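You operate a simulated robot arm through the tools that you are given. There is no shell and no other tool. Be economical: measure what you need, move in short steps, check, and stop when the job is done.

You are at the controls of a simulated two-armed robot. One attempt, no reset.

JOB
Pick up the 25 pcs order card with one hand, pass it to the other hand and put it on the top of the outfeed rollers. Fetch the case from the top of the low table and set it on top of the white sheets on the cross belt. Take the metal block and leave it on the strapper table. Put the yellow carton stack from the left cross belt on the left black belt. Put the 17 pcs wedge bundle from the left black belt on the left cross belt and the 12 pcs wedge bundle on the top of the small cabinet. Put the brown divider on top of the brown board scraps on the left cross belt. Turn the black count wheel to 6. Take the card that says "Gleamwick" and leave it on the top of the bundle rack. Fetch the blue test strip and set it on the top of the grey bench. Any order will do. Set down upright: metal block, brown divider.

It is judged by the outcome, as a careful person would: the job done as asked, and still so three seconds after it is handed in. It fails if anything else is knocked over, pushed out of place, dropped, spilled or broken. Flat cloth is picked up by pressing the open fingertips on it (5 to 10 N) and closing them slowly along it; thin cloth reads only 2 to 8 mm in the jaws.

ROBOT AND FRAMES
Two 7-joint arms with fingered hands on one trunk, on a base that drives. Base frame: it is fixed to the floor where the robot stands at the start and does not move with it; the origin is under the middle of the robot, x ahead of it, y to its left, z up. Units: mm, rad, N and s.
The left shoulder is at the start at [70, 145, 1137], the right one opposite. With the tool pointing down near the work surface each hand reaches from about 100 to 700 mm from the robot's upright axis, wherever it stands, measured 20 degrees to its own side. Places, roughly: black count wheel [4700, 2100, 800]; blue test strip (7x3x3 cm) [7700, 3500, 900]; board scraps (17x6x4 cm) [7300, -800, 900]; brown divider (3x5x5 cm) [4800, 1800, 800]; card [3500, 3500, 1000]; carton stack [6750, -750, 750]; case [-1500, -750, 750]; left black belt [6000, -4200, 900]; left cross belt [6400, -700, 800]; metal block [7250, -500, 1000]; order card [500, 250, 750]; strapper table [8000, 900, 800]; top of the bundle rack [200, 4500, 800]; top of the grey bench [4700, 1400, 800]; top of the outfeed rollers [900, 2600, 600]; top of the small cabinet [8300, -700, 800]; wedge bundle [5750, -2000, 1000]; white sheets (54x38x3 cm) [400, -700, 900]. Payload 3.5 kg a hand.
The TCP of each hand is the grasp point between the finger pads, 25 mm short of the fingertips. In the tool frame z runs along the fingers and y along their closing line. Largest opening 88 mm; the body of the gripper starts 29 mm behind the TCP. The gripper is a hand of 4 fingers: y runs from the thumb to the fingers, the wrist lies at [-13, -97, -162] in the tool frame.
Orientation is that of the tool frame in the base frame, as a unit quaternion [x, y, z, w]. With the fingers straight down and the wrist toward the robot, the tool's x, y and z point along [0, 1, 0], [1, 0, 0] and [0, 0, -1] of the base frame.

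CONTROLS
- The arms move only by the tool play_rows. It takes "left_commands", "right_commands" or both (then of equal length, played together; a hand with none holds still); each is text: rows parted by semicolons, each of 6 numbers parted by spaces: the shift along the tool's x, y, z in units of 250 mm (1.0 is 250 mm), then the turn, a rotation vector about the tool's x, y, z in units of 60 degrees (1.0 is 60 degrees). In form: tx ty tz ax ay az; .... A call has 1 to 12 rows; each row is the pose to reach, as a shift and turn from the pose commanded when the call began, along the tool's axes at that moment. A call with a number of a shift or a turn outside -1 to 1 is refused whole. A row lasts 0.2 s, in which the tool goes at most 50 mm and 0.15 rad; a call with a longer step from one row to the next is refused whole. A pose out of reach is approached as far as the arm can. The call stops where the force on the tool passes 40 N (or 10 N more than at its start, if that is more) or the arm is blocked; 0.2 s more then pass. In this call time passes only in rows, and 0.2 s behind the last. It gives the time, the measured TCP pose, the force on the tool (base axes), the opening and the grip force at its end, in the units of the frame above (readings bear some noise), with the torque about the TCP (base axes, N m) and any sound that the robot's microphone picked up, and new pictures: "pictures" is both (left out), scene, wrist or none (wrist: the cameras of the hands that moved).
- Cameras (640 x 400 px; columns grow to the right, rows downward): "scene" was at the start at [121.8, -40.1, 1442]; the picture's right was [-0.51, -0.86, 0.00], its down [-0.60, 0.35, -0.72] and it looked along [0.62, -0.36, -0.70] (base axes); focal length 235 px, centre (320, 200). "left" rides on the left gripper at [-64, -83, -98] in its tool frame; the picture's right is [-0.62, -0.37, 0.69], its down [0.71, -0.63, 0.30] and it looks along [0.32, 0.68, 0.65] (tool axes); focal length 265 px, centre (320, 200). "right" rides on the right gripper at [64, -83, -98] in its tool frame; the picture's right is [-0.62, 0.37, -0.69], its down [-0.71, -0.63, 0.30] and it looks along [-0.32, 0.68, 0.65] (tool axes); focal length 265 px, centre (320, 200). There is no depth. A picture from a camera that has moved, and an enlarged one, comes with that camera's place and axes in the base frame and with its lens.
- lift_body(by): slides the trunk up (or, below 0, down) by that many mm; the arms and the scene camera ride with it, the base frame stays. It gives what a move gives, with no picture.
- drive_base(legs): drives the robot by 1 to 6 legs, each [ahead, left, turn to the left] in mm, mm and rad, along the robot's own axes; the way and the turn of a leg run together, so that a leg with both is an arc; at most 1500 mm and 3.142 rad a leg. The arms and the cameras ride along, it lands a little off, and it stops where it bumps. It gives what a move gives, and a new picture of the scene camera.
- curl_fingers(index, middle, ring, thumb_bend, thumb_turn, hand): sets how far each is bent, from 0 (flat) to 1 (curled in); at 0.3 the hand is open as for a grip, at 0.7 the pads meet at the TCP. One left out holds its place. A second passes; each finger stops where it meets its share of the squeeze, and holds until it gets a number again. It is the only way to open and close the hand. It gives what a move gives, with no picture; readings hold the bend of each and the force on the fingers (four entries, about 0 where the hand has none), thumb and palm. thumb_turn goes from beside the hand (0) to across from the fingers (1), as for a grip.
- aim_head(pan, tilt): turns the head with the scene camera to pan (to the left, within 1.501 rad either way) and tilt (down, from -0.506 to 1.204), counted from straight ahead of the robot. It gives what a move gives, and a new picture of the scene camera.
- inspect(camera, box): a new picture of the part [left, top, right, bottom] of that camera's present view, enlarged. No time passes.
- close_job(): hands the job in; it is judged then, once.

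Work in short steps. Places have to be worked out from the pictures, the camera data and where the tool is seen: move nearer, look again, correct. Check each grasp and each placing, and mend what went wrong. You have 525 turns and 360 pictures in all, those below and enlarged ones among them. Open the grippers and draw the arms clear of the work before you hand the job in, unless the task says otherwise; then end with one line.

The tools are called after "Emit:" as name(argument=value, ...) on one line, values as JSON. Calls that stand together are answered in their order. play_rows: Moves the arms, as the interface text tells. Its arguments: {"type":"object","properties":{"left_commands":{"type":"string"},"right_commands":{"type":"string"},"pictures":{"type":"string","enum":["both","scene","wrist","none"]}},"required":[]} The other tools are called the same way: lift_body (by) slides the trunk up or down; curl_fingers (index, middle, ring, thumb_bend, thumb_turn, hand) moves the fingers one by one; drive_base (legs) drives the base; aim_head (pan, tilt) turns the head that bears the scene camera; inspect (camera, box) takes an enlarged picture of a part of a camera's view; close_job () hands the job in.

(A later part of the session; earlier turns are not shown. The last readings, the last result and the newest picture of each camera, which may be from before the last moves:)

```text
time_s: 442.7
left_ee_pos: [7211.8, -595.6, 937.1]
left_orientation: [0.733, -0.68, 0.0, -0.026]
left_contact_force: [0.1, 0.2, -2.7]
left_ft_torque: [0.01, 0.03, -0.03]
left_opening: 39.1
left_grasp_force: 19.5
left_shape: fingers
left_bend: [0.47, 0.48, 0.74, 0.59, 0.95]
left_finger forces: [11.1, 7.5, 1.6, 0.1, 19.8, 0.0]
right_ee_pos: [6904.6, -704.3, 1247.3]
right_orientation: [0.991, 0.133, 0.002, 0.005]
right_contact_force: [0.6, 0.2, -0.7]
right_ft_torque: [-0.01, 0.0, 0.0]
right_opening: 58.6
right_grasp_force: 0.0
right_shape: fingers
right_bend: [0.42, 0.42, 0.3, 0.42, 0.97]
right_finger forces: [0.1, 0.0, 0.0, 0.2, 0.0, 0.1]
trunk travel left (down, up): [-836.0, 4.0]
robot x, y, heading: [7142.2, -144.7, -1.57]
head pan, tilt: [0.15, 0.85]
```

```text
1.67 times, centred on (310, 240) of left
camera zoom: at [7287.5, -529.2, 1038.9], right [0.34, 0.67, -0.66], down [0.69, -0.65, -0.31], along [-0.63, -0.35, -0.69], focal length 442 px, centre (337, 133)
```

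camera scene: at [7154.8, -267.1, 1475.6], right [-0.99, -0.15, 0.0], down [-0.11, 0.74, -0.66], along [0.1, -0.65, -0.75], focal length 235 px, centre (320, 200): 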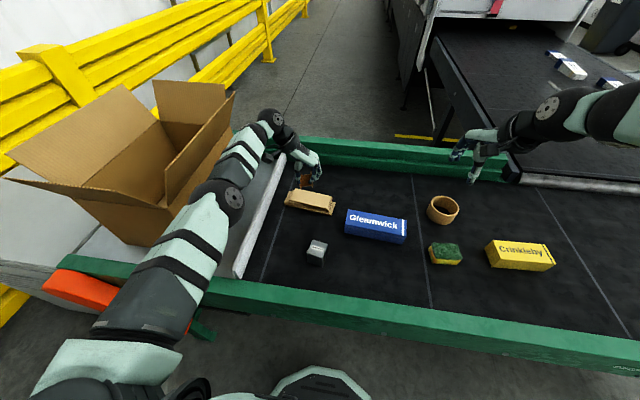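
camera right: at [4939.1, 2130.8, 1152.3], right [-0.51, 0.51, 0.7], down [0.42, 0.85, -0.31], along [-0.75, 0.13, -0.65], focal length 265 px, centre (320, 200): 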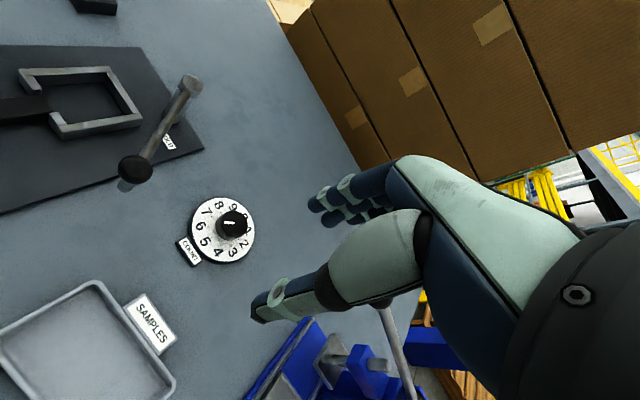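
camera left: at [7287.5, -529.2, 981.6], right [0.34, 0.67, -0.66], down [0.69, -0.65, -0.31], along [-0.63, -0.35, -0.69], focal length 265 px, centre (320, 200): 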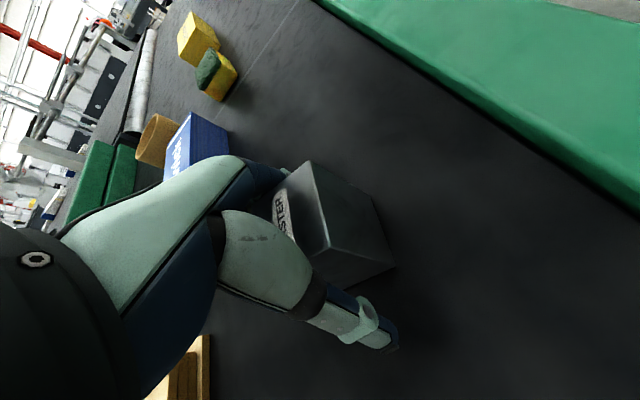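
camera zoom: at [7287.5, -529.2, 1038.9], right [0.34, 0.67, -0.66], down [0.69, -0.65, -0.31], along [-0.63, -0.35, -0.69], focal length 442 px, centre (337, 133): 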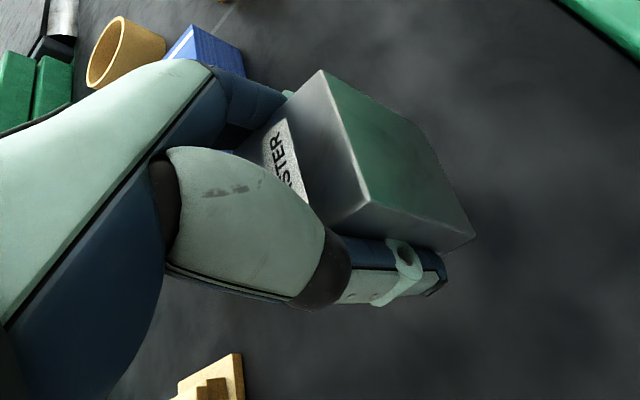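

Block held (≈20 N). Raising the arm 120 mm and backing off, then looking toward the strapper table.

Emit:
play_rows(left_commands="0 0 -0.13 0 0 0; 0 0 -0.26 0 0 0; 0 0 -0.39 0 0 0; 0 0 -0.5 0 0 0", pictures="none")

Emit:
drive_base(legs=[[-700, 0, 0], [0, 0, 1.2]])

Emit:
aim_head(pan=0.3, tilt=0.5)

```text
time_s: 443.7
left_ee_pos: [7207.6, -594.5, 1062.0]
left_orientation: [0.733, -0.68, 0.0, -0.026]
left_contact_force: [0.8, -0.1, -3.6]
left_ft_torque: [0.01, 0.02, -0.04]
left_opening: 38.8
left_grasp_force: 20.1
left_shape: fingers
left_bend: [0.47, 0.48, 0.74, 0.59, 0.95]
left_finger forces: [11.0, 7.6, 1.6, 0.0, 19.4, 0.0]
right_ee_pos: [6904.4, -703.9, 1248.2]
right_orientation: [0.991, 0.133, 0.003, 0.005]
right_contact_force: [0.2, 0.3, -0.4]
right_ft_torque: [0.0, -0.03, 0.04]
right_opening: 58.7
right_grasp_force: 0.2
right_shape: fingers
right_bend: [0.42, 0.42, 0.3, 0.42, 0.97]
right_finger forces: [0.0, 0.1, 0.1, 0.0, 0.0, 0.1]
trunk travel left (down, up): [-836.0, 4.0]
robot x, y, heading: [7138.7, -142.2, -1.565]
head pan, tilt: [0.15, 0.85]
```

```text
time_s: 450.5
left_ee_pos: [7586.0, 443.6, 1061.0]
left_orientation: [0.985, -0.17, -0.015, -0.021]
left_contact_force: [0.0, 0.5, -3.7]
left_ft_torque: [0.0, -0.01, -0.03]
left_opening: 38.9
left_grasp_force: 19.5
left_shape: fingers
left_bend: [0.47, 0.49, 0.74, 0.59, 0.95]
left_finger forces: [10.7, 7.4, 1.5, 0.0, 19.1, 0.0]
right_ee_pos: [7562.8, 122.8, 1246.9]
right_orientation: [0.759, 0.651, 0.005, 0.003]
right_contact_force: [-0.1, 0.2, 0.4]
right_ft_torque: [-0.01, -0.01, 0.0]
right_opening: 58.8
right_grasp_force: 0.0
right_shape: fingers
right_bend: [0.42, 0.42, 0.3, 0.42, 0.97]
right_finger forces: [0.1, 0.0, 0.0, 0.1, 0.0, 0.1]
trunk travel left (down, up): [-836.0, 4.0]
robot x, y, heading: [7145.1, 564.8, -0.419]
head pan, tilt: [0.15, 0.85]
camera scene: at [7269.1, 528.2, 1571.3], right [-0.27, -0.96, 0.0], down [-0.72, 0.2, -0.66], along [0.64, -0.17, -0.75], focal length 235 px, centre (320, 200)
```

scene: 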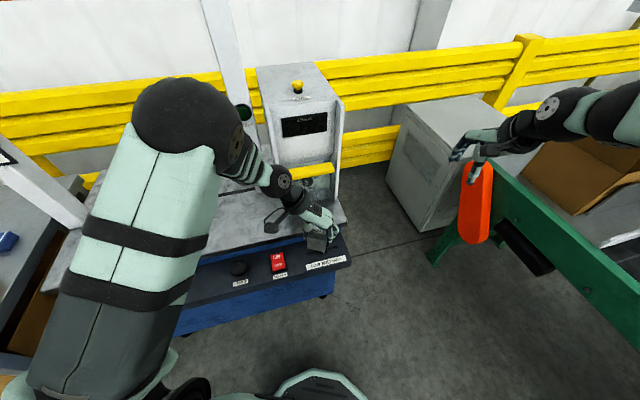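

```text
time_s: 451.3
left_ee_pos: [7588.6, 444.2, 1061.1]
left_orientation: [0.985, -0.171, -0.015, -0.022]
left_contact_force: [0.5, -0.4, -2.7]
left_ft_torque: [-0.02, -0.04, 0.0]
left_opening: 39.1
left_grasp_force: 19.6
left_shape: fingers
left_bend: [0.47, 0.49, 0.74, 0.59, 0.95]
left_finger forces: [10.7, 7.4, 1.6, 0.0, 18.9, 0.0]
right_ee_pos: [7562.8, 124.4, 1247.8]
right_orientation: [0.759, 0.651, 0.004, 0.003]
right_contact_force: [-0.5, 0.2, 0.4]
right_ft_torque: [-0.01, -0.05, -0.01]
right_opening: 58.6
right_grasp_force: 0.1
right_shape: fingers
right_bend: [0.42, 0.42, 0.3, 0.42, 0.97]
right_finger forces: [0.1, 0.0, 0.0, 0.1, 0.0, 0.0]
trunk travel left (down, up): [-836.0, 4.0]
robot x, y, heading: [7145.8, 568.2, -0.419]
head pan, tilt: [0.3, 0.499]
camera scene: at [7284.4, 538.7, 1601.2], right [-0.12, -0.99, 0.0], down [-0.48, 0.06, -0.88], along [0.87, -0.1, -0.48], focal length 235 px, centre (320, 200)
```

scene: 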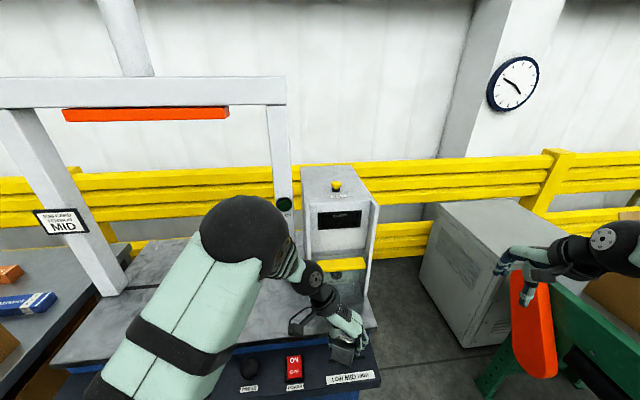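

The strapper table (grey top, blue base, arch) is ahead-left. Squaring up to it: heading 0, y≈950.

Emit:
drive_base(legs=[[0, 0, 0.419], [-50, 400, 0]])

Emit:
aim_head(pan=0.0, tilt=0.7)

```text
time_s: 455.1
left_ee_pos: [7545.0, 1041.5, 1061.1]
left_orientation: [0.999, 0.043, -0.019, -0.019]
left_contact_force: [0.3, 0.3, -3.2]
left_ft_torque: [0.02, -0.04, 0.02]
left_opening: 38.7
left_grasp_force: 19.2
left_shape: fingers
left_bend: [0.47, 0.49, 0.74, 0.59, 0.95]
left_finger forces: [10.8, 7.4, 1.5, 0.0, 18.7, 0.0]
right_ee_pos: [7654.8, 739.3, 1248.1]
right_orientation: [0.603, 0.798, 0.006, 0.001]
right_contact_force: [0.1, 0.2, -0.1]
right_ft_torque: [0.04, 0.01, 0.0]
right_opening: 58.8
right_grasp_force: 0.0
right_shape: fingers
right_bend: [0.42, 0.42, 0.3, 0.42, 0.97]
right_finger forces: [0.1, 0.0, 0.1, 0.1, 0.1, 0.0]
trunk travel left (down, up): [-836.0, 4.0]
robot x, y, heading: [7091.8, 978.0, 0.004]
head pan, tilt: [0.3, 0.499]
camera scene: at [7230.5, 1000.6, 1601.3], right [0.31, -0.95, 0.0], down [-0.46, -0.15, -0.88], along [0.84, 0.27, -0.48], focal length 235 px, centre (320, 200)
```

scene: 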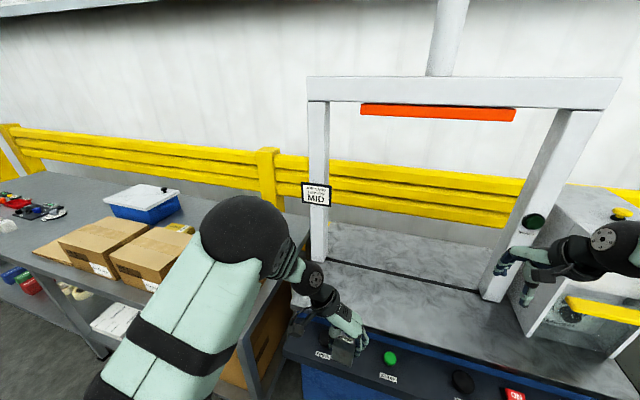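

```text
time_s: 455.9
left_ee_pos: [7544.4, 1043.9, 1061.7]
left_orientation: [0.999, 0.043, -0.019, -0.018]
left_contact_force: [-0.5, 0.2, -3.4]
left_ft_torque: [-0.02, -0.06, -0.05]
left_opening: 39.1
left_grasp_force: 18.9
left_shape: fingers
left_bend: [0.47, 0.49, 0.74, 0.59, 0.95]
left_finger forces: [10.7, 7.4, 1.4, 0.0, 18.8, 0.0]
right_ee_pos: [7654.7, 742.0, 1248.0]
right_orientation: [0.602, 0.798, 0.005, 0.002]
right_contact_force: [-0.3, -0.2, 0.1]
right_ft_torque: [0.01, -0.01, 0.02]
right_opening: 58.9
right_grasp_force: 0.1
right_shape: fingers
right_bend: [0.42, 0.42, 0.3, 0.42, 0.97]
right_finger forces: [0.0, 0.0, 0.0, 0.1, 0.0, 0.0]
trunk travel left (down, up): [-836.0, 4.0]
robot x, y, heading: [7094.8, 975.0, 0.011]
head pan, tilt: [0.0, 0.7]
camera scene: at [7228.3, 976.7, 1583.6], right [0.01, -1.0, 0.0], down [-0.64, -0.01, -0.77], along [0.76, 0.01, -0.64], focal length 235 px, centre (320, 200)
```

scene: 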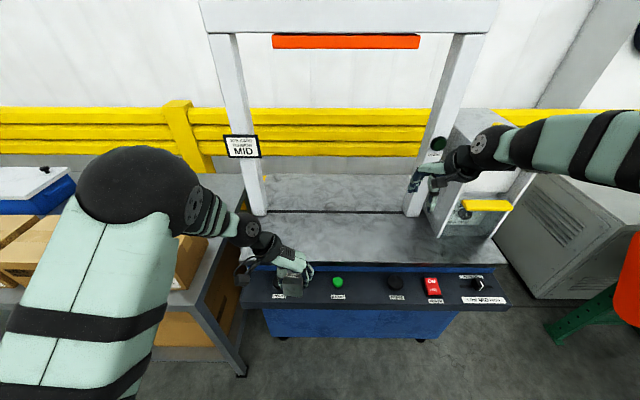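

Table surface begins at x≈7762, free in front of the arch. Driving ahead 190 mm.

Emit:
drive_base(legs=[[190, 0, 0]])

```text
time_s: 457.5
left_ee_pos: [7732.7, 1044.1, 1063.2]
left_orientation: [0.999, 0.044, -0.016, -0.019]
left_contact_force: [0.2, 0.3, -3.0]
left_ft_torque: [0.01, -0.05, -0.03]
left_opening: 39.0
left_grasp_force: 18.7
left_shape: fingers
left_bend: [0.47, 0.49, 0.74, 0.59, 0.95]
left_finger forces: [10.7, 7.4, 1.5, 0.0, 18.8, 0.0]
right_ee_pos: [7841.8, 743.5, 1250.1]
right_orientation: [0.603, 0.798, 0.006, 0.003]
right_contact_force: [-0.2, 0.1, 0.4]
right_ft_torque: [-0.04, -0.02, 0.03]
right_opening: 58.7
right_grasp_force: 0.0
right_shape: fingers
right_bend: [0.42, 0.42, 0.3, 0.42, 0.97]
right_finger forces: [0.1, 0.0, 0.0, 0.0, 0.0, 0.0]
trunk travel left (down, up): [-836.0, 4.0]
robot x, y, heading: [7281.0, 976.0, 0.012]
head pan, tilt: [0.0, 0.7]
camera scene: at [7414.2, 977.9, 1584.1], right [0.01, -1.0, 0.0], down [-0.64, -0.01, -0.77], along [0.77, 0.01, -0.64], focal length 235 px, centre (320, 200)
```

scene: 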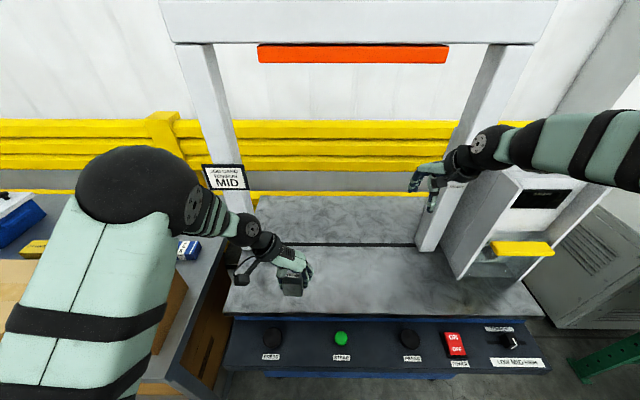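

Surface z≈813. Moving the block to about [7880, 960] at z≈900.

Emit:
play_rows(left_commands="0.1 0.07 0.05 0 0 0; 0.2 0.14 0.15 0 0 0; 0.3 0.21 0.26 0 0 0; 0.4 0.28 0.38 0 0 0; 0.5 0.35 0.5 0 0 0; 0.576 0.412 0.619 0 0 0", pictures="both")

```text
time_s: 458.9
left_ee_pos: [7876.9, 961.5, 899.8]
left_orientation: [0.999, 0.043, -0.021, -0.019]
left_contact_force: [0.7, -0.2, -2.4]
left_ft_torque: [-0.01, -0.01, -0.02]
left_opening: 38.6
left_grasp_force: 18.9
left_shape: fingers
left_bend: [0.47, 0.49, 0.75, 0.59, 0.95]
left_finger forces: [10.5, 7.2, 2.1, 0.1, 17.7, 0.0]
left hand out of reach, approached as far as the arm can: row 6
right_ee_pos: [7846.8, 742.3, 1246.8]
right_orientation: [0.602, 0.798, 0.006, 0.001]
right_contact_force: [0.4, 0.3, 0.3]
right_ft_torque: [0.02, 0.02, 0.01]
right_opening: 59.0
right_grasp_force: 0.0
right_shape: fingers
right_bend: [0.42, 0.42, 0.3, 0.42, 0.97]
right_finger forces: [0.0, 0.0, 0.0, 0.0, 0.0, 0.0]
trunk travel left (down, up): [-836.0, 4.0]
robot x, y, heading: [7281.1, 973.2, 0.007]
head pan, tilt: [0.0, 0.7]
camera scene: at [7420.1, 976.5, 1583.6], right [0.01, -1.0, 0.0], down [-0.64, -0.01, -0.76], along [0.76, 0.01, -0.64], focal length 235 px, centre (320, 200)
camera left: at [7811.2, 1035.1, 1004.3], right [-0.68, 0.34, -0.65], down [0.65, 0.7, -0.31], along [0.35, -0.63, -0.69], focal length 265 px, centre (320, 200)
```

scene: 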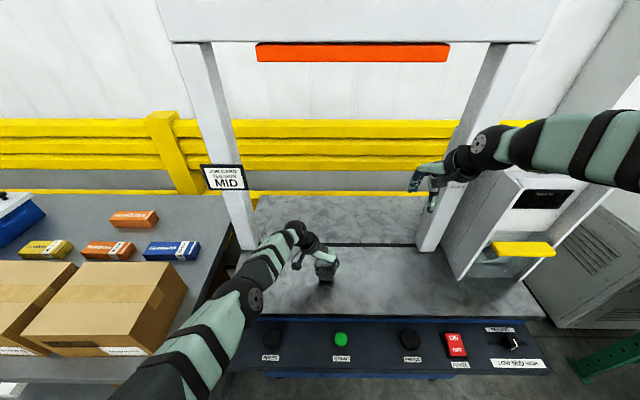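
left: 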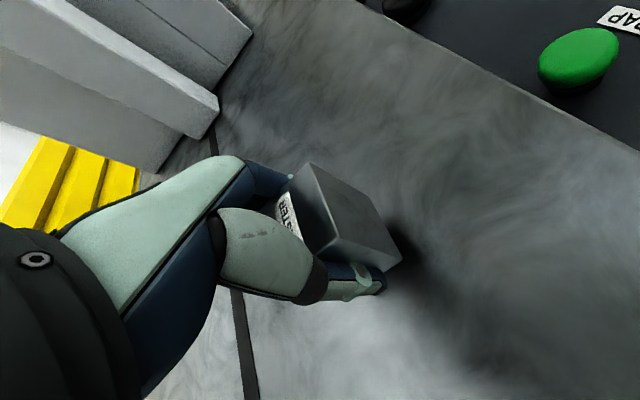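

Lowering with the trunk until the block touches.

Emit:
lift_body(by=-42)

Emit:
lift_body(by=-5)

```text
time_s: 459.5
left_ee_pos: [7878.9, 961.3, 880.9]
left_orientation: [0.999, 0.04, -0.01, -0.013]
left_contact_force: [-5.5, 2.1, 13.0]
left_ft_torque: [-0.33, 0.08, -0.11]
left_opening: 38.9
left_grasp_force: 24.0
left_shape: fingers
left_bend: [0.47, 0.49, 0.75, 0.59, 0.94]
left_finger forces: [10.7, 14.8, 0.8, 0.0, 21.6, 0.1]
right_ee_pos: [7843.1, 744.9, 1217.0]
right_orientation: [0.603, 0.798, 0.006, 0.003]
right_contact_force: [0.0, -0.1, 0.0]
right_ft_torque: [-0.02, -0.02, 0.01]
right_opening: 58.9
right_grasp_force: 0.0
right_shape: fingers
right_bend: [0.42, 0.42, 0.3, 0.42, 0.97]
right_finger forces: [0.0, 0.0, 0.0, 0.0, 0.0, 0.1]
trunk travel left (down, up): [-804.0, 36.0]
robot x, y, heading: [7280.2, 975.3, 0.012]
head pan, tilt: [0.0, 0.7]
stopped: the force on the tool passed its limit at 46 N (the readings are from after the stop); the commanded pose is now the measured one
```

```text
time_s: 460.1
left_ee_pos: [7880.0, 960.5, 879.6]
left_orientation: [0.999, 0.04, -0.006, -0.013]
left_contact_force: [-1.0, 0.5, 35.7]
left_ft_torque: [-0.43, 0.14, -0.14]
left_opening: 38.5
left_grasp_force: 29.0
left_shape: fingers
left_bend: [0.47, 0.48, 0.75, 0.59, 0.94]
left_finger forces: [11.4, 22.0, 1.1, 0.1, 23.2, 0.0]
right_ee_pos: [7839.5, 743.3, 1214.5]
right_orientation: [0.603, 0.798, 0.006, 0.004]
right_contact_force: [-0.1, 0.6, -0.2]
right_ft_torque: [0.01, 0.01, -0.01]
right_opening: 59.0
right_grasp_force: 0.0
right_shape: fingers
right_bend: [0.42, 0.42, 0.3, 0.42, 0.97]
right_finger forces: [0.1, 0.1, 0.1, 0.0, 0.0, 0.0]
trunk travel left (down, up): [-799.0, 41.0]
robot x, y, heading: [7283.6, 976.0, 0.007]
head pan, tilt: [0.0, 0.7]
```

It has landed (surface is ~842). Easing up 8 mm, checking before release.

Emit:
lift_body(by=8)

Emit:
inspect(camera="left", box=[180, 120, 500, 360])

```text
time_s: 460.6
left_ee_pos: [7879.8, 961.3, 880.1]
left_orientation: [0.999, 0.041, -0.013, -0.015]
left_contact_force: [3.8, -1.6, 10.4]
left_ft_torque: [-0.33, -0.12, -0.01]
left_opening: 38.7
left_grasp_force: 23.2
left_shape: fingers
left_bend: [0.46, 0.48, 0.75, 0.6, 0.94]
left_finger forces: [12.2, 12.8, 2.2, 0.1, 19.1, 0.1]
right_ee_pos: [7843.4, 742.9, 1220.5]
right_orientation: [0.602, 0.798, 0.006, 0.003]
right_contact_force: [0.5, 0.3, 0.3]
right_ft_torque: [0.01, 0.0, -0.01]
right_opening: 59.0
right_grasp_force: 0.0
right_shape: fingers
right_bend: [0.42, 0.42, 0.3, 0.42, 0.97]
right_finger forces: [0.0, 0.0, 0.0, 0.0, 0.1, 0.0]
trunk travel left (down, up): [-807.0, 33.0]
robot x, y, heading: [7285.5, 972.9, 0.01]
head pan, tilt: [0.0, 0.7]
```

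```text
1.67 times, centred on (340, 240) of left
camera zoom: at [7812.3, 1035.2, 982.2], right [-0.67, 0.34, -0.67], down [0.65, 0.7, -0.3], along [0.36, -0.64, -0.68], focal length 442 px, centre (287, 133)
```

zoom: 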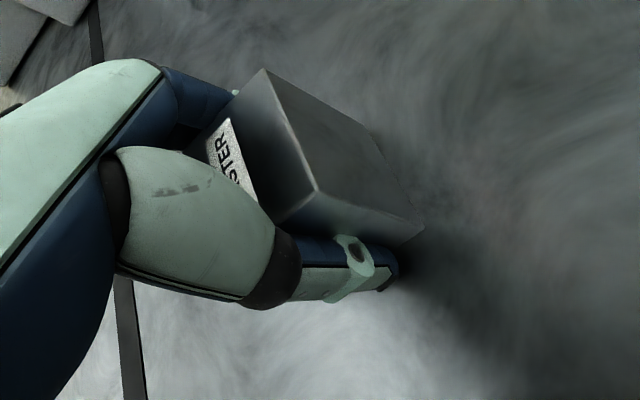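

Block sits on the table. Opening the left hand and lifting clear.

Emit:
curl_fingers(hand="left", index=0.3, middle=0.3, ring=0.3, thumb_bend=0.3)

Emit:
play_rows(left_commands="0 0 -0.14 0 0 0; 0 0 -0.3 0 0 0; 0 0 -0.46 0 0 0; -0.1 0 -0.6 0 0 0; -0.25 0 -0.7 0 0 0", pictures="scene")

```text
time_s: 461.6
left_ee_pos: [7880.1, 961.2, 880.6]
left_orientation: [0.999, 0.041, -0.013, -0.014]
left_contact_force: [0.4, -0.4, -0.7]
left_ft_torque: [0.02, 0.01, 0.0]
left_opening: 84.4
left_grasp_force: 0.0
left_shape: fingers
left_bend: [0.3, 0.3, 0.3, 0.3, 0.97]
left_finger forces: [0.1, 0.0, 0.0, 0.0, 0.0, 0.0]
right_ee_pos: [7845.8, 744.4, 1219.9]
right_orientation: [0.602, 0.798, 0.005, 0.002]
right_contact_force: [-0.5, 0.4, 0.7]
right_ft_torque: [0.01, 0.02, 0.04]
right_opening: 58.7
right_grasp_force: 0.1
right_shape: fingers
right_bend: [0.42, 0.42, 0.3, 0.42, 0.97]
right_finger forces: [0.1, 0.1, 0.0, 0.1, 0.0, 0.0]
trunk travel left (down, up): [-807.0, 33.0]
robot x, y, heading: [7279.6, 975.4, 0.011]
head pan, tilt: [0.0, 0.7]
```

```text
time_s: 462.8
left_ee_pos: [7819.4, 950.4, 1056.9]
left_orientation: [0.999, 0.042, -0.012, -0.015]
left_contact_force: [-0.4, -0.3, 0.2]
left_ft_torque: [0.0, 0.0, 0.0]
left_opening: 84.4
left_grasp_force: 0.0
left_shape: fingers
left_bend: [0.3, 0.3, 0.3, 0.3, 0.97]
left_finger forces: [0.1, 0.0, 0.0, 0.0, 0.1, 0.1]
right_ee_pos: [7843.4, 743.5, 1220.5]
right_orientation: [0.603, 0.798, 0.007, 0.003]
right_contact_force: [0.5, 0.2, -0.2]
right_ft_torque: [0.0, -0.01, 0.0]
right_opening: 58.6
right_grasp_force: 0.1
right_shape: fingers
right_bend: [0.42, 0.42, 0.3, 0.42, 0.97]
right_finger forces: [0.0, 0.0, 0.1, 0.0, 0.0, 0.0]
trunk travel left (down, up): [-807.0, 33.0]
robot x, y, heading: [7283.9, 975.7, 0.01]
head pan, tilt: [0.0, 0.7]
camera scene: at [7414.9, 976.8, 1554.6], right [0.01, -1.0, 0.0], down [-0.64, -0.01, -0.77], along [0.77, 0.01, -0.64], focal length 235 px, centre (320, 200)
```

scene: 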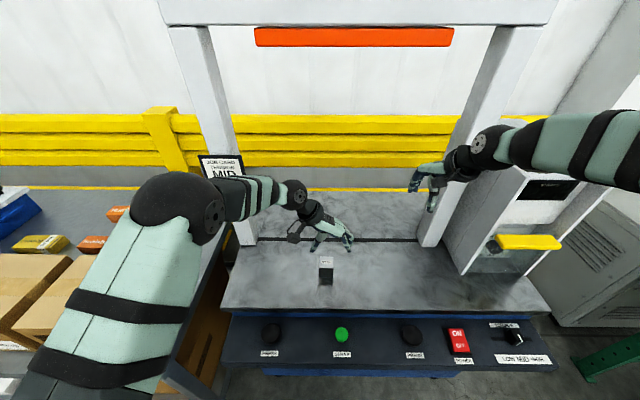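

Metal block stands on the strapper table. Next: the yellow stack. Backing off and driving to the cross belt near x≈6700.

Emit:
drive_base(legs=[[-250, 0, 0], [0, 0, -1.58], [800, -250, 0]])

Emit:
aim_head(pan=-0.15, tilt=0.6)

```text
time_s: 472.6
left_ee_pos: [6740.4, -370.8, 1056.9]
left_orientation: [0.727, -0.687, 0.002, -0.018]
left_contact_force: [0.8, -0.3, 0.0]
left_ft_torque: [-0.01, 0.01, -0.02]
left_opening: 84.4
left_grasp_force: 0.0
left_shape: fingers
left_bend: [0.3, 0.3, 0.3, 0.3, 0.97]
left_finger forces: [0.0, 0.1, 0.0, 0.1, 0.0, 0.0]
right_ee_pos: [6533.0, -389.7, 1218.9]
right_orientation: [0.992, 0.125, 0.001, 0.004]
right_contact_force: [-0.3, -0.6, 0.0]
right_ft_torque: [-0.01, -0.02, 0.0]
right_opening: 58.8
right_grasp_force: 0.0
right_shape: fingers
right_bend: [0.42, 0.42, 0.3, 0.42, 0.97]
right_finger forces: [0.0, 0.0, 0.0, 0.1, 0.0, 0.0]
trunk travel left (down, up): [-807.0, 33.0]
robot x, y, heading: [6780.6, 165.0, -1.584]
head pan, tilt: [0.0, 0.7]
camera scene: at [6778.0, 34.0, 1554.4], right [-1.0, 0.02, 0.0], down [0.01, 0.64, -0.77], along [-0.01, -0.77, -0.64], focal length 235 px, centre (320, 200)
```

scene: 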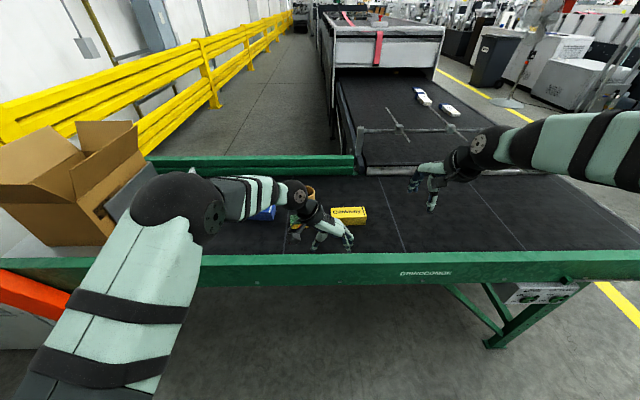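

```text
time_s: 473.3
left_ee_pos: [6740.4, -371.8, 1055.2]
left_orientation: [0.726, -0.687, 0.002, -0.019]
left_contact_force: [-0.7, -0.4, -0.3]
left_ft_torque: [-0.04, 0.01, 0.01]
left_opening: 84.5
left_grasp_force: 0.2
left_shape: fingers
left_bend: [0.3, 0.3, 0.3, 0.3, 0.97]
left_finger forces: [0.1, 0.0, 0.1, 0.0, 0.0, 0.1]
right_ee_pos: [6531.9, -389.4, 1219.1]
right_orientation: [0.992, 0.125, 0.002, 0.005]
right_contact_force: [0.2, 0.2, -0.7]
right_ft_torque: [-0.02, -0.02, 0.01]
right_opening: 58.7
right_grasp_force: 0.0
right_shape: fingers
right_bend: [0.42, 0.42, 0.3, 0.42, 0.97]
right_finger forces: [0.1, 0.0, 0.0, 0.0, 0.0, 0.1]
trunk travel left (down, up): [-807.0, 33.0]
robot x, y, heading: [6778.9, 168.1, -1.584]
head pan, tilt: [-0.15, 0.6]
camera scene: at [6764.3, 30.6, 1562.9], right [-0.99, 0.16, 0.0], down [0.09, 0.56, -0.82], along [-0.14, -0.81, -0.57], focal length 235 px, centre (320, 200)
```

scene: 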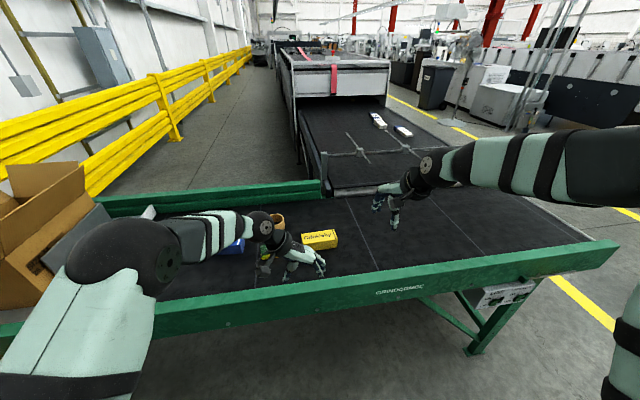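

The yellow stack is near [6648, −672]; the black belt runs just beyond, bundles at ≈[5690…5780, −1880…−2250]. Moving the left hand aside, driving ahead.

Emit:
play_rows(left_commands="0 -0.16 -0.02 0 0 0; 0 -0.32 -0.05 0 0 0; 0 -0.48 -0.1 0 0 0; 0 -0.64 -0.15 0 0 0; 0 -0.8 -0.2 0 0 0", pictures="none")

Emit:
drive_base(legs=[[300, -20, 0.013]])

Emit:
aim_head(pan=-0.15, tilt=0.85)

```text
time_s: 474.5
left_ee_pos: [6940.0, -357.1, 1112.4]
left_orientation: [0.726, -0.687, 0.001, -0.018]
left_contact_force: [0.4, -1.0, -0.1]
left_ft_torque: [0.01, 0.06, 0.03]
left_opening: 84.3
left_grasp_force: 0.0
left_shape: fingers
left_bend: [0.3, 0.3, 0.3, 0.3, 0.97]
left_finger forces: [0.0, 0.0, 0.0, 0.1, 0.0, 0.1]
right_ee_pos: [6533.7, -390.1, 1220.0]
right_orientation: [0.992, 0.125, 0.001, 0.006]
right_contact_force: [-0.1, -0.6, 0.1]
right_ft_torque: [-0.01, 0.0, -0.02]
right_opening: 58.8
right_grasp_force: 0.0
right_shape: fingers
right_bend: [0.42, 0.42, 0.3, 0.42, 0.97]
right_finger forces: [0.0, 0.0, 0.1, 0.0, 0.1, 0.1]
trunk travel left (down, up): [-807.0, 33.0]
robot x, y, heading: [6778.3, 168.9, -1.587]
head pan, tilt: [-0.15, 0.6]
```

```text
time_s: 476.5
left_ee_pos: [6920.8, -653.4, 1113.3]
left_orientation: [0.73, -0.683, 0.002, -0.018]
left_contact_force: [-0.2, 0.0, -0.1]
left_ft_torque: [-0.02, -0.04, -0.01]
left_opening: 84.6
left_grasp_force: 0.2
left_shape: fingers
left_bend: [0.3, 0.3, 0.3, 0.3, 0.97]
left_finger forces: [0.1, 0.0, 0.1, 0.0, 0.0, 0.0]
right_ee_pos: [6514.6, -689.3, 1220.6]
right_orientation: [0.992, 0.13, 0.004, 0.006]
right_contact_force: [0.4, 0.2, -0.3]
right_ft_torque: [-0.01, 0.03, 0.0]
right_opening: 58.8
right_grasp_force: 0.1
right_shape: fingers
right_bend: [0.42, 0.42, 0.3, 0.42, 0.97]
right_finger forces: [0.0, 0.0, 0.1, 0.1, 0.0, 0.1]
trunk travel left (down, up): [-807.0, 33.0]
robot x, y, heading: [6755.6, -134.7, -1.576]
head pan, tilt: [-0.15, 0.6]
camera scene: at [6743.0, -266.4, 1563.2], right [-0.99, 0.15, 0.0], down [0.09, 0.56, -0.83], along [-0.13, -0.82, -0.56], focal length 235 px, centre (320, 200)
```

scene: 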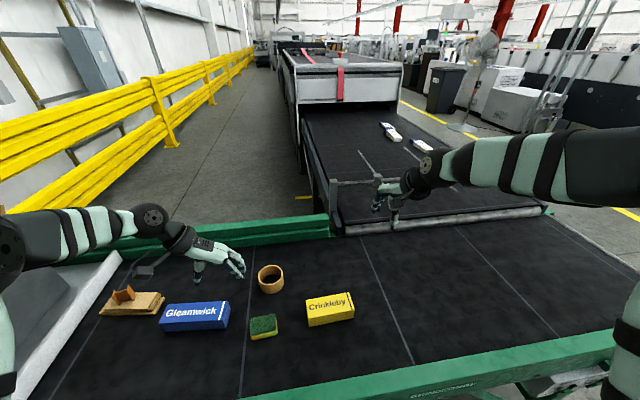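

```text
time_s: 477.3
left_ee_pos: [6919.6, -656.2, 1111.8]
left_orientation: [0.73, -0.683, 0.002, -0.019]
left_contact_force: [0.2, -0.5, -0.7]
left_ft_torque: [0.02, 0.02, 0.0]
left_opening: 84.7
left_grasp_force: 0.0
left_shape: fingers
left_bend: [0.3, 0.3, 0.3, 0.3, 0.97]
left_finger forces: [0.0, 0.1, 0.0, 0.0, 0.0, 0.1]
right_ee_pos: [6514.9, -692.0, 1218.2]
right_orientation: [0.992, 0.129, 0.002, 0.005]
right_contact_force: [-0.6, -0.1, -0.6]
right_ft_torque: [-0.02, 0.02, 0.01]
right_opening: 58.9
right_grasp_force: 0.0
right_shape: fingers
right_bend: [0.42, 0.42, 0.3, 0.42, 0.97]
right_finger forces: [0.0, 0.0, 0.1, 0.1, 0.1, 0.0]
trunk travel left (down, up): [-807.0, 33.0]
robot x, y, heading: [6751.5, -132.7, -1.577]
head pan, tilt: [-0.15, 0.85]
camera scene: at [6744.4, -259.8, 1542.0], right [-0.99, 0.15, 0.0], down [0.12, 0.74, -0.66], along [-0.1, -0.65, -0.75], focal length 235 px, centre (320, 200)
```

scene: 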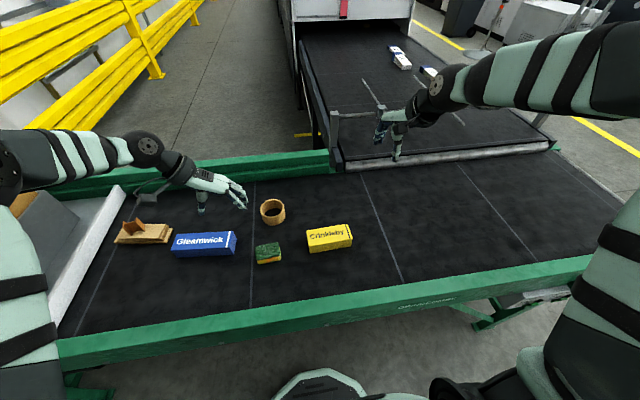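

Zooming on the yellow stack to measure it.

Emit:
inspect(camera="scene", box=[290, 205, 370, 265])

```text
6.67 times, centred on (330, 235) of scene
camera zoom: at [6744.4, -259.8, 1542.0], right [-0.99, 0.15, 0.0], down [0.12, 0.74, -0.66], along [-0.1, -0.65, -0.75], focal length 1568 px, centre (253, -33)
```

zoom: 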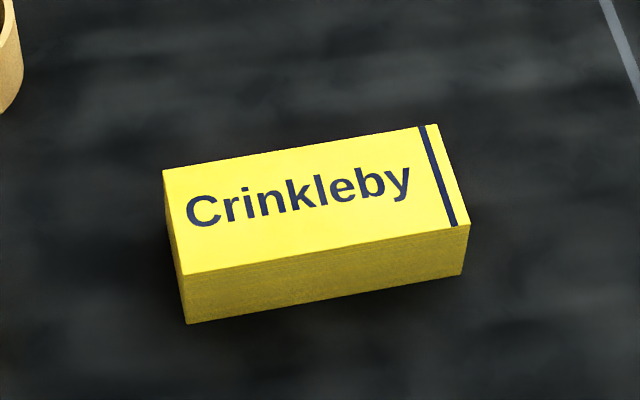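

Stack is ≈145×67×36 mm, centre ≈ [6648, −681], top 878. Opening the right hand and bringing it above the stack.

Emit:
curl_fingers(hand="right", index=0.3, middle=0.3, ring=0.3, thumb_bend=0.3)

Emit:
play_rows(right_commands="0.08 0.015 0.1 0 0 0.03; 0.16 0.03 0.22 0 0 0.06; 0.24 0.045 0.36 0 0 0.09; 0.32 0.06 0.5 0 0 0.12; 0.4 0.08 0.65 0 0 0.15; 0.46 0.09 0.8 0 0 0.16; 0.516 0.099 0.93 0 0 0.16", pictures="wrist")

```text
time_s: 478.3
left_ee_pos: [6920.5, -654.9, 1112.7]
left_orientation: [0.73, -0.684, 0.002, -0.019]
left_contact_force: [0.6, -0.4, -0.2]
left_ft_torque: [0.0, -0.01, 0.02]
left_opening: 84.4
left_grasp_force: 0.0
left_shape: fingers
left_bend: [0.3, 0.3, 0.3, 0.3, 0.97]
left_finger forces: [0.0, 0.1, 0.0, 0.0, 0.0, 0.0]
right_ee_pos: [6515.4, -691.5, 1219.1]
right_orientation: [0.991, 0.13, 0.002, 0.005]
right_contact_force: [0.5, -0.1, 0.6]
right_ft_torque: [0.01, 0.01, -0.01]
right_opening: 84.2
right_grasp_force: 0.0
right_shape: fingers
right_bend: [0.3, 0.3, 0.3, 0.3, 0.97]
right_finger forces: [0.0, 0.0, 0.1, 0.1, 0.1, 0.0]
trunk travel left (down, up): [-807.0, 33.0]
robot x, y, heading: [6757.2, -134.1, -1.581]
head pan, tilt: [-0.15, 0.85]
```

```text
time_s: 479.9
left_ee_pos: [6921.0, -656.7, 1111.1]
left_orientation: [0.73, -0.683, 0.001, -0.019]
left_contact_force: [0.3, -0.3, -0.4]
left_ft_torque: [0.04, -0.03, 0.02]
left_opening: 84.3
left_grasp_force: 0.0
left_shape: fingers
left_bend: [0.3, 0.3, 0.3, 0.3, 0.97]
left_finger forces: [0.0, 0.0, 0.1, 0.0, 0.0, 0.1]
right_ee_pos: [6648.1, -685.6, 986.7]
right_orientation: [0.999, 0.046, 0.002, 0.005]
right_contact_force: [0.3, -0.4, 0.3]
right_ft_torque: [-0.02, -0.02, -0.01]
right_opening: 84.7
right_grasp_force: 0.0
right_shape: fingers
right_bend: [0.3, 0.3, 0.3, 0.3, 0.97]
right_finger forces: [0.0, 0.1, 0.0, 0.1, 0.0, 0.0]
trunk travel left (down, up): [-807.0, 33.0]
robot x, y, heading: [6760.5, -131.9, -1.575]
head pan, tilt: [-0.15, 0.85]
camera right: at [6704.2, -596.1, 1084.7], right [-0.59, -0.42, 0.69], down [-0.77, 0.56, -0.31], along [-0.26, -0.72, -0.65], focal length 265 px, centre (320, 200)
```

right: 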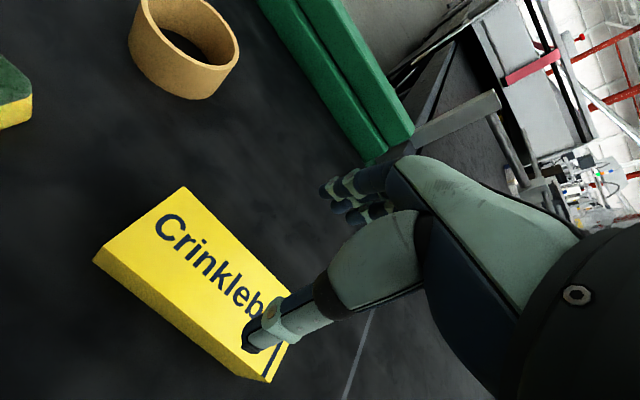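

Stack centre ≈ [6651, −676]. Correcting and descending in two steps.

Emit:
play_rows(right_commands="0.011 -0.034 0.12 0 0 0; 0.011 -0.034 0.24 0 0 0; 0.011 -0.034 0.31 0 0 0", pictures="wrist")

```text
time_s: 480.7
left_ee_pos: [6920.7, -656.5, 1113.4]
left_orientation: [0.73, -0.683, 0.003, -0.019]
left_contact_force: [-0.6, -0.5, 0.2]
left_ft_torque: [-0.04, 0.02, -0.01]
left_opening: 84.4
left_grasp_force: 0.0
left_shape: fingers
left_bend: [0.3, 0.3, 0.3, 0.3, 0.97]
left_finger forces: [0.0, 0.0, 0.0, 0.0, 0.0, 0.0]
right_ee_pos: [6650.6, -677.9, 907.7]
right_orientation: [0.999, 0.047, 0.002, 0.005]
right_contact_force: [-0.5, -0.3, 1.2]
right_ft_torque: [0.02, -0.01, -0.02]
right_opening: 84.7
right_grasp_force: 0.0
right_shape: fingers
right_bend: [0.3, 0.3, 0.3, 0.3, 0.97]
right_finger forces: [0.0, 0.0, 0.1, 0.1, 0.1, 0.1]
trunk travel left (down, up): [-807.0, 33.0]
robot x, y, heading: [6754.0, -137.8, -1.578]
head pan, tilt: [-0.15, 0.85]
camera right: at [6705.0, -586.8, 1007.4], right [-0.59, -0.42, 0.69], down [-0.77, 0.56, -0.31], along [-0.26, -0.72, -0.65], focal length 265 px, centre (320, 200)
```

right: 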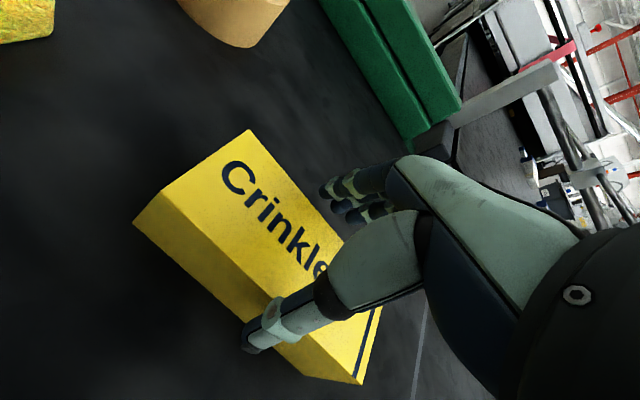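

Emit:
play_rows(right_commands="0.015 0 0.06 0 0 0; 0.015 0 0.125 0 0 0", pictures="none")

Emit:
curl_fingers(hand="right", index=0.7, middle=0.7, ring=0.7, thumb_bend=0.7)

Emit:
inspect(camera="right", box=[120, 100, 440, 400])

```text
time_s: 481.3
left_ee_pos: [6920.5, -652.7, 1113.3]
left_orientation: [0.73, -0.684, 0.002, -0.018]
left_contact_force: [-0.4, 0.0, -0.2]
left_ft_torque: [-0.01, 0.03, 0.0]
left_opening: 84.4
left_grasp_force: 0.0
left_shape: fingers
left_bend: [0.3, 0.3, 0.3, 0.3, 0.97]
left_finger forces: [0.1, 0.0, 0.0, 0.0, 0.0, 0.1]
right_ee_pos: [6654.8, -674.9, 878.9]
right_orientation: [0.999, 0.047, 0.003, 0.006]
right_contact_force: [0.1, 3.6, 6.9]
right_ft_torque: [0.13, 0.0, -0.02]
right_opening: 88.5
right_grasp_force: 3.1
right_shape: fingers
right_bend: [0.3, 0.3, 0.3, 0.28, 0.97]
right_finger forces: [0.0, 0.1, 0.0, 0.0, 6.1, 0.1]
trunk travel left (down, up): [-807.0, 33.0]
robot x, y, heading: [6755.8, -131.4, -1.578]
head pan, tilt: [-0.15, 0.85]
```

```text
time_s: 482.3
left_ee_pos: [6921.0, -653.6, 1113.9]
left_orientation: [0.729, -0.684, 0.003, -0.018]
left_contact_force: [0.1, -0.6, 0.0]
left_ft_torque: [-0.01, 0.02, 0.02]
left_opening: 84.5
left_grasp_force: 0.0
left_shape: fingers
left_bend: [0.3, 0.3, 0.3, 0.3, 0.97]
left_finger forces: [0.0, 0.0, 0.0, 0.0, 0.1, 0.0]
right_ee_pos: [6654.7, -676.3, 880.7]
right_orientation: [0.999, 0.047, 0.003, 0.007]
right_contact_force: [0.1, 1.9, 13.3]
right_ft_torque: [-0.31, -0.15, 0.28]
right_opening: 54.9
right_grasp_force: 37.1
right_shape: fingers
right_bend: [0.43, 0.53, 0.53, 0.59, 0.96]
right_finger forces: [16.6, 11.2, 8.7, 0.0, 36.8, 0.0]
trunk travel left (down, up): [-807.0, 33.0]
robot x, y, heading: [6757.1, -132.0, -1.573]
head pan, tilt: [-0.15, 0.85]
```

```text
1.33 times, centred on (280, 250) of right
camera zoom: at [6710.3, -585.7, 978.7], right [-0.59, -0.41, 0.7], down [-0.77, 0.56, -0.32], along [-0.26, -0.72, -0.65], focal length 354 px, centre (373, 133)
```

zoom: 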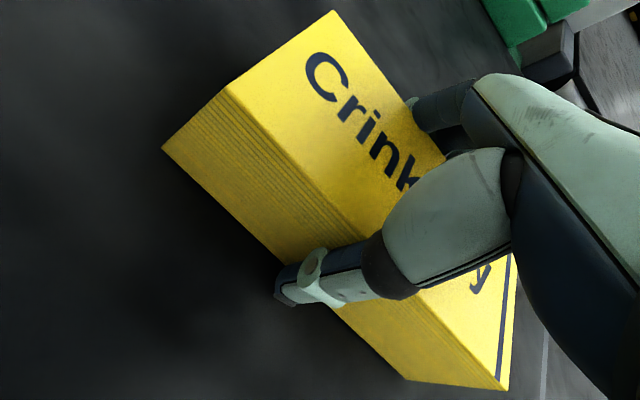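

Firm grip (37 N). Lifting with the arm.

Emit:
play_rows(right_commands="0 0 -0.06 0 0 0; 0 0 -0.18 0 0 0; 0 0 -0.32 0 0 0; 0 0 -0.48 0 0 0; 0 0 -0.64 0 0 0; 0 0 -0.76 0 0 0", pictures="wrist")

```text
time_s: 483.7
left_ee_pos: [6920.1, -654.2, 1112.3]
left_orientation: [0.73, -0.684, 0.003, -0.018]
left_contact_force: [-0.2, -0.3, 0.1]
left_ft_torque: [-0.03, -0.01, 0.0]
left_opening: 84.6
left_grasp_force: 0.2
left_shape: fingers
left_bend: [0.3, 0.3, 0.3, 0.3, 0.97]
left_finger forces: [0.0, 0.1, 0.0, 0.0, 0.0, 0.0]
right_ee_pos: [6654.6, -675.3, 1067.9]
right_orientation: [0.999, 0.048, 0.003, 0.006]
right_contact_force: [-0.1, 0.1, -2.7]
right_ft_torque: [-0.04, -0.03, 0.02]
right_opening: 54.9
right_grasp_force: 31.4
right_shape: fingers
right_bend: [0.43, 0.54, 0.54, 0.59, 0.95]
right_finger forces: [16.5, 6.7, 7.6, 0.0, 32.4, 0.1]
trunk travel left (down, up): [-807.0, 33.0]
robot x, y, heading: [6755.9, -133.1, -1.578]
head pan, tilt: [-0.15, 0.85]
camera right: at [6709.6, -585.2, 1168.1], right [-0.59, -0.42, 0.69], down [-0.77, 0.56, -0.31], along [-0.26, -0.72, -0.65], focal length 265 px, centre (320, 200)
```

right: 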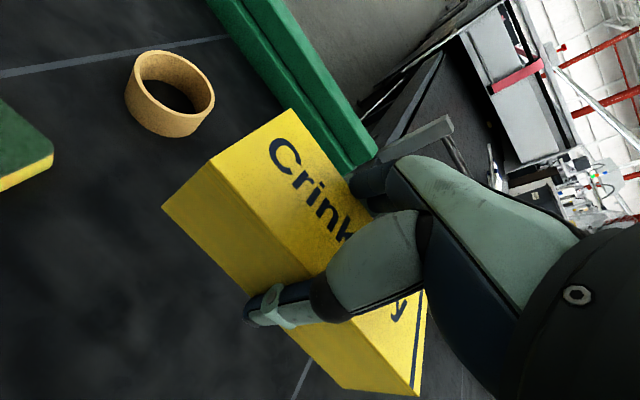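

Stack in hand. Backing off and driving west to look down the black belt's west side.

Emit:
drive_base(legs=[[-450, 0, 0], [0, -1400, 0]])

Emit:
aim_head(pan=-0.1, tilt=0.45)

```text
time_s: 493.0
left_ee_pos: [5551.1, -219.6, 1111.5]
left_orientation: [0.746, -0.666, 0.002, -0.019]
left_contact_force: [-0.3, -0.5, -0.2]
left_ft_torque: [0.02, -0.01, 0.0]
left_opening: 84.3
left_grasp_force: 0.0
left_shape: fingers
left_bend: [0.3, 0.3, 0.3, 0.3, 0.97]
left_finger forces: [0.0, 0.0, 0.0, 0.0, 0.0, 0.1]
right_ee_pos: [5285.9, -252.8, 1068.3]
right_orientation: [0.998, 0.07, 0.003, 0.005]
right_contact_force: [0.2, 0.1, -2.1]
right_ft_torque: [-0.03, -0.05, 0.01]
right_opening: 54.9
right_grasp_force: 31.2
right_shape: fingers
right_bend: [0.43, 0.54, 0.54, 0.59, 0.95]
right_finger forces: [16.5, 6.8, 7.7, 0.0, 32.2, 0.0]
trunk travel left (down, up): [-807.0, 33.0]
robot x, y, heading: [5361.3, 295.1, -1.529]
head pan, tilt: [-0.15, 0.85]
camera scene: at [5356.2, 167.8, 1542.0], right [-0.99, 0.11, 0.0], down [0.08, 0.75, -0.66], along [-0.07, -0.66, -0.75], focal length 235 px, centre (320, 200)
```

scene: 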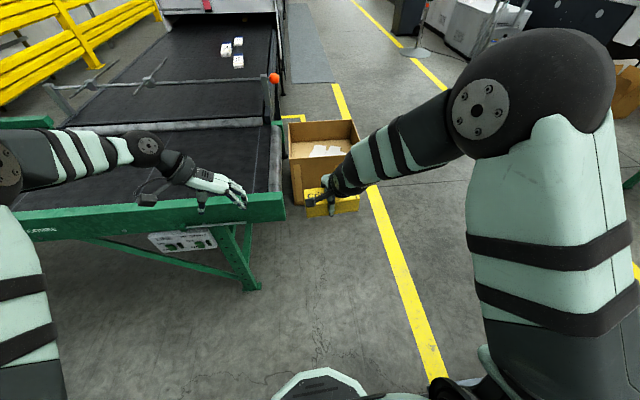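

```text
time_s: 493.9
left_ee_pos: [5550.2, -219.1, 1111.1]
left_orientation: [0.745, -0.667, 0.002, -0.019]
left_contact_force: [-0.5, -0.3, 0.0]
left_ft_torque: [-0.02, -0.06, 0.04]
left_opening: 84.7
left_grasp_force: 0.0
left_shape: fingers
left_bend: [0.3, 0.3, 0.3, 0.3, 0.97]
left_finger forces: [0.1, 0.1, 0.1, 0.0, 0.0, 0.0]
right_ee_pos: [5284.9, -252.6, 1069.0]
right_orientation: [0.998, 0.07, 0.002, 0.005]
right_contact_force: [0.0, 0.5, -2.6]
right_ft_torque: [-0.02, -0.04, -0.02]
right_opening: 54.9
right_grasp_force: 31.4
right_shape: fingers
right_bend: [0.43, 0.54, 0.54, 0.59, 0.95]
right_finger forces: [16.5, 6.8, 7.6, 0.0, 32.2, 0.0]
trunk travel left (down, up): [-807.0, 33.0]
robot x, y, heading: [5363.1, 294.0, -1.535]
head pan, tilt: [-0.099, 0.45]
camera scene: at [5358.6, 153.8, 1576.4], right [-1.0, 0.06, 0.0], down [0.03, 0.44, -0.9], along [-0.05, -0.9, -0.44], focal length 235 px, centre (320, 200)
```

scene: 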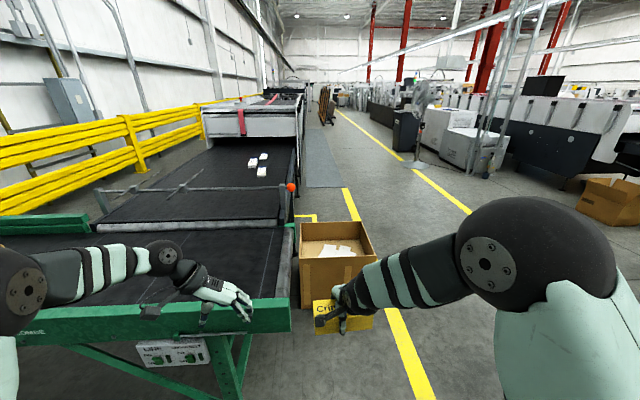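

Bundles lie on the black belt's west part; a carton stands on the floor at ≈[4950–5450, −1175…]. I route west of it, then turn to face the belt.

Emit:
drive_base(legs=[[0, -790, 0], [1300, 0, 0], [1000, 0, 0], [0, 0, 1.53]])

Emit:
aim_head(pan=0.0, tilt=0.6)

```text
time_s: 495.2
left_ee_pos: [5497.5, -228.6, 1113.4]
left_orientation: [0.739, -0.673, 0.003, -0.02]
left_contact_force: [-0.3, -0.1, 1.0]
left_ft_torque: [0.04, 0.01, 0.0]
left_opening: 84.6
left_grasp_force: 0.1
left_shape: fingers
left_bend: [0.3, 0.3, 0.3, 0.3, 0.97]
left_finger forces: [0.0, 0.1, 0.1, 0.1, 0.0, 0.0]
right_ee_pos: [5232.2, -255.5, 1067.8]
right_orientation: [0.998, 0.061, 0.003, 0.005]
right_contact_force: [-0.2, -0.5, -2.3]
right_ft_torque: [0.03, -0.05, 0.02]
right_opening: 55.0
right_grasp_force: 31.4
right_shape: fingers
right_bend: [0.43, 0.54, 0.54, 0.59, 0.95]
right_finger forces: [16.4, 6.6, 7.6, 0.1, 32.2, 0.0]
trunk travel left (down, up): [-807.0, 33.0]
robot x, y, heading: [5326.0, 286.6, -1.545]
head pan, tilt: [-0.099, 0.45]
stopped in leg 1: the robot was blocked; the commanded pose is now the measured one
camera scene: at [5311.3, 148.9, 1576.6], right [-1.0, 0.08, 0.0], down [0.04, 0.43, -0.9], along [-0.07, -0.9, -0.44], focal length 235 px, centre (320, 200)
```

scene: 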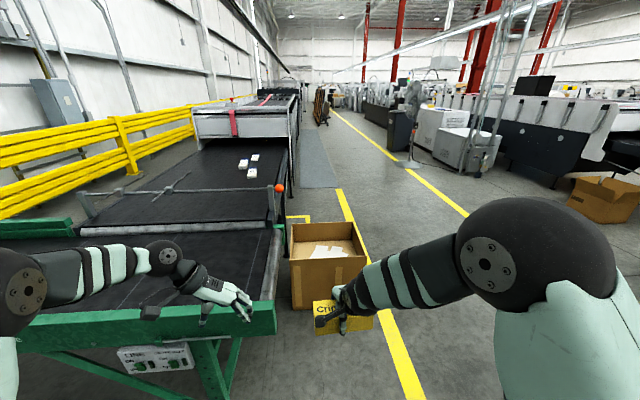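

```text
time_s: 495.9
left_ee_pos: [5501.7, -229.3, 1112.2]
left_orientation: [0.739, -0.673, 0.002, -0.018]
left_contact_force: [-1.4, -0.6, 0.2]
left_ft_torque: [0.04, 0.02, 0.01]
left_opening: 84.4
left_grasp_force: 0.1
left_shape: fingers
left_bend: [0.3, 0.3, 0.3, 0.3, 0.97]
left_finger forces: [0.0, 0.0, 0.0, 0.0, 0.1, 0.0]
right_ee_pos: [5234.2, -257.4, 1068.3]
right_orientation: [0.998, 0.061, 0.003, 0.004]
right_contact_force: [-0.2, -0.2, -1.8]
right_ft_torque: [-0.02, -0.02, 0.01]
right_opening: 54.8
right_grasp_force: 31.4
right_shape: fingers
right_bend: [0.43, 0.54, 0.54, 0.59, 0.95]
right_finger forces: [16.4, 6.7, 7.6, 0.1, 32.1, 0.0]
trunk travel left (down, up): [-807.0, 33.0]
robot x, y, heading: [5323.0, 291.8, -1.545]
head pan, tilt: [0.0, 0.6]
camera scene: at [5323.9, 151.0, 1562.9], right [-1.0, -0.02, 0.0], down [-0.01, 0.56, -0.83], along [0.02, -0.82, -0.56], focal length 235 px, centre (320, 200)
```

scene: 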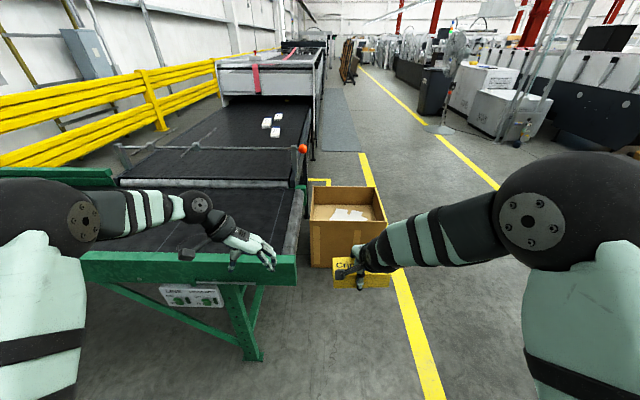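

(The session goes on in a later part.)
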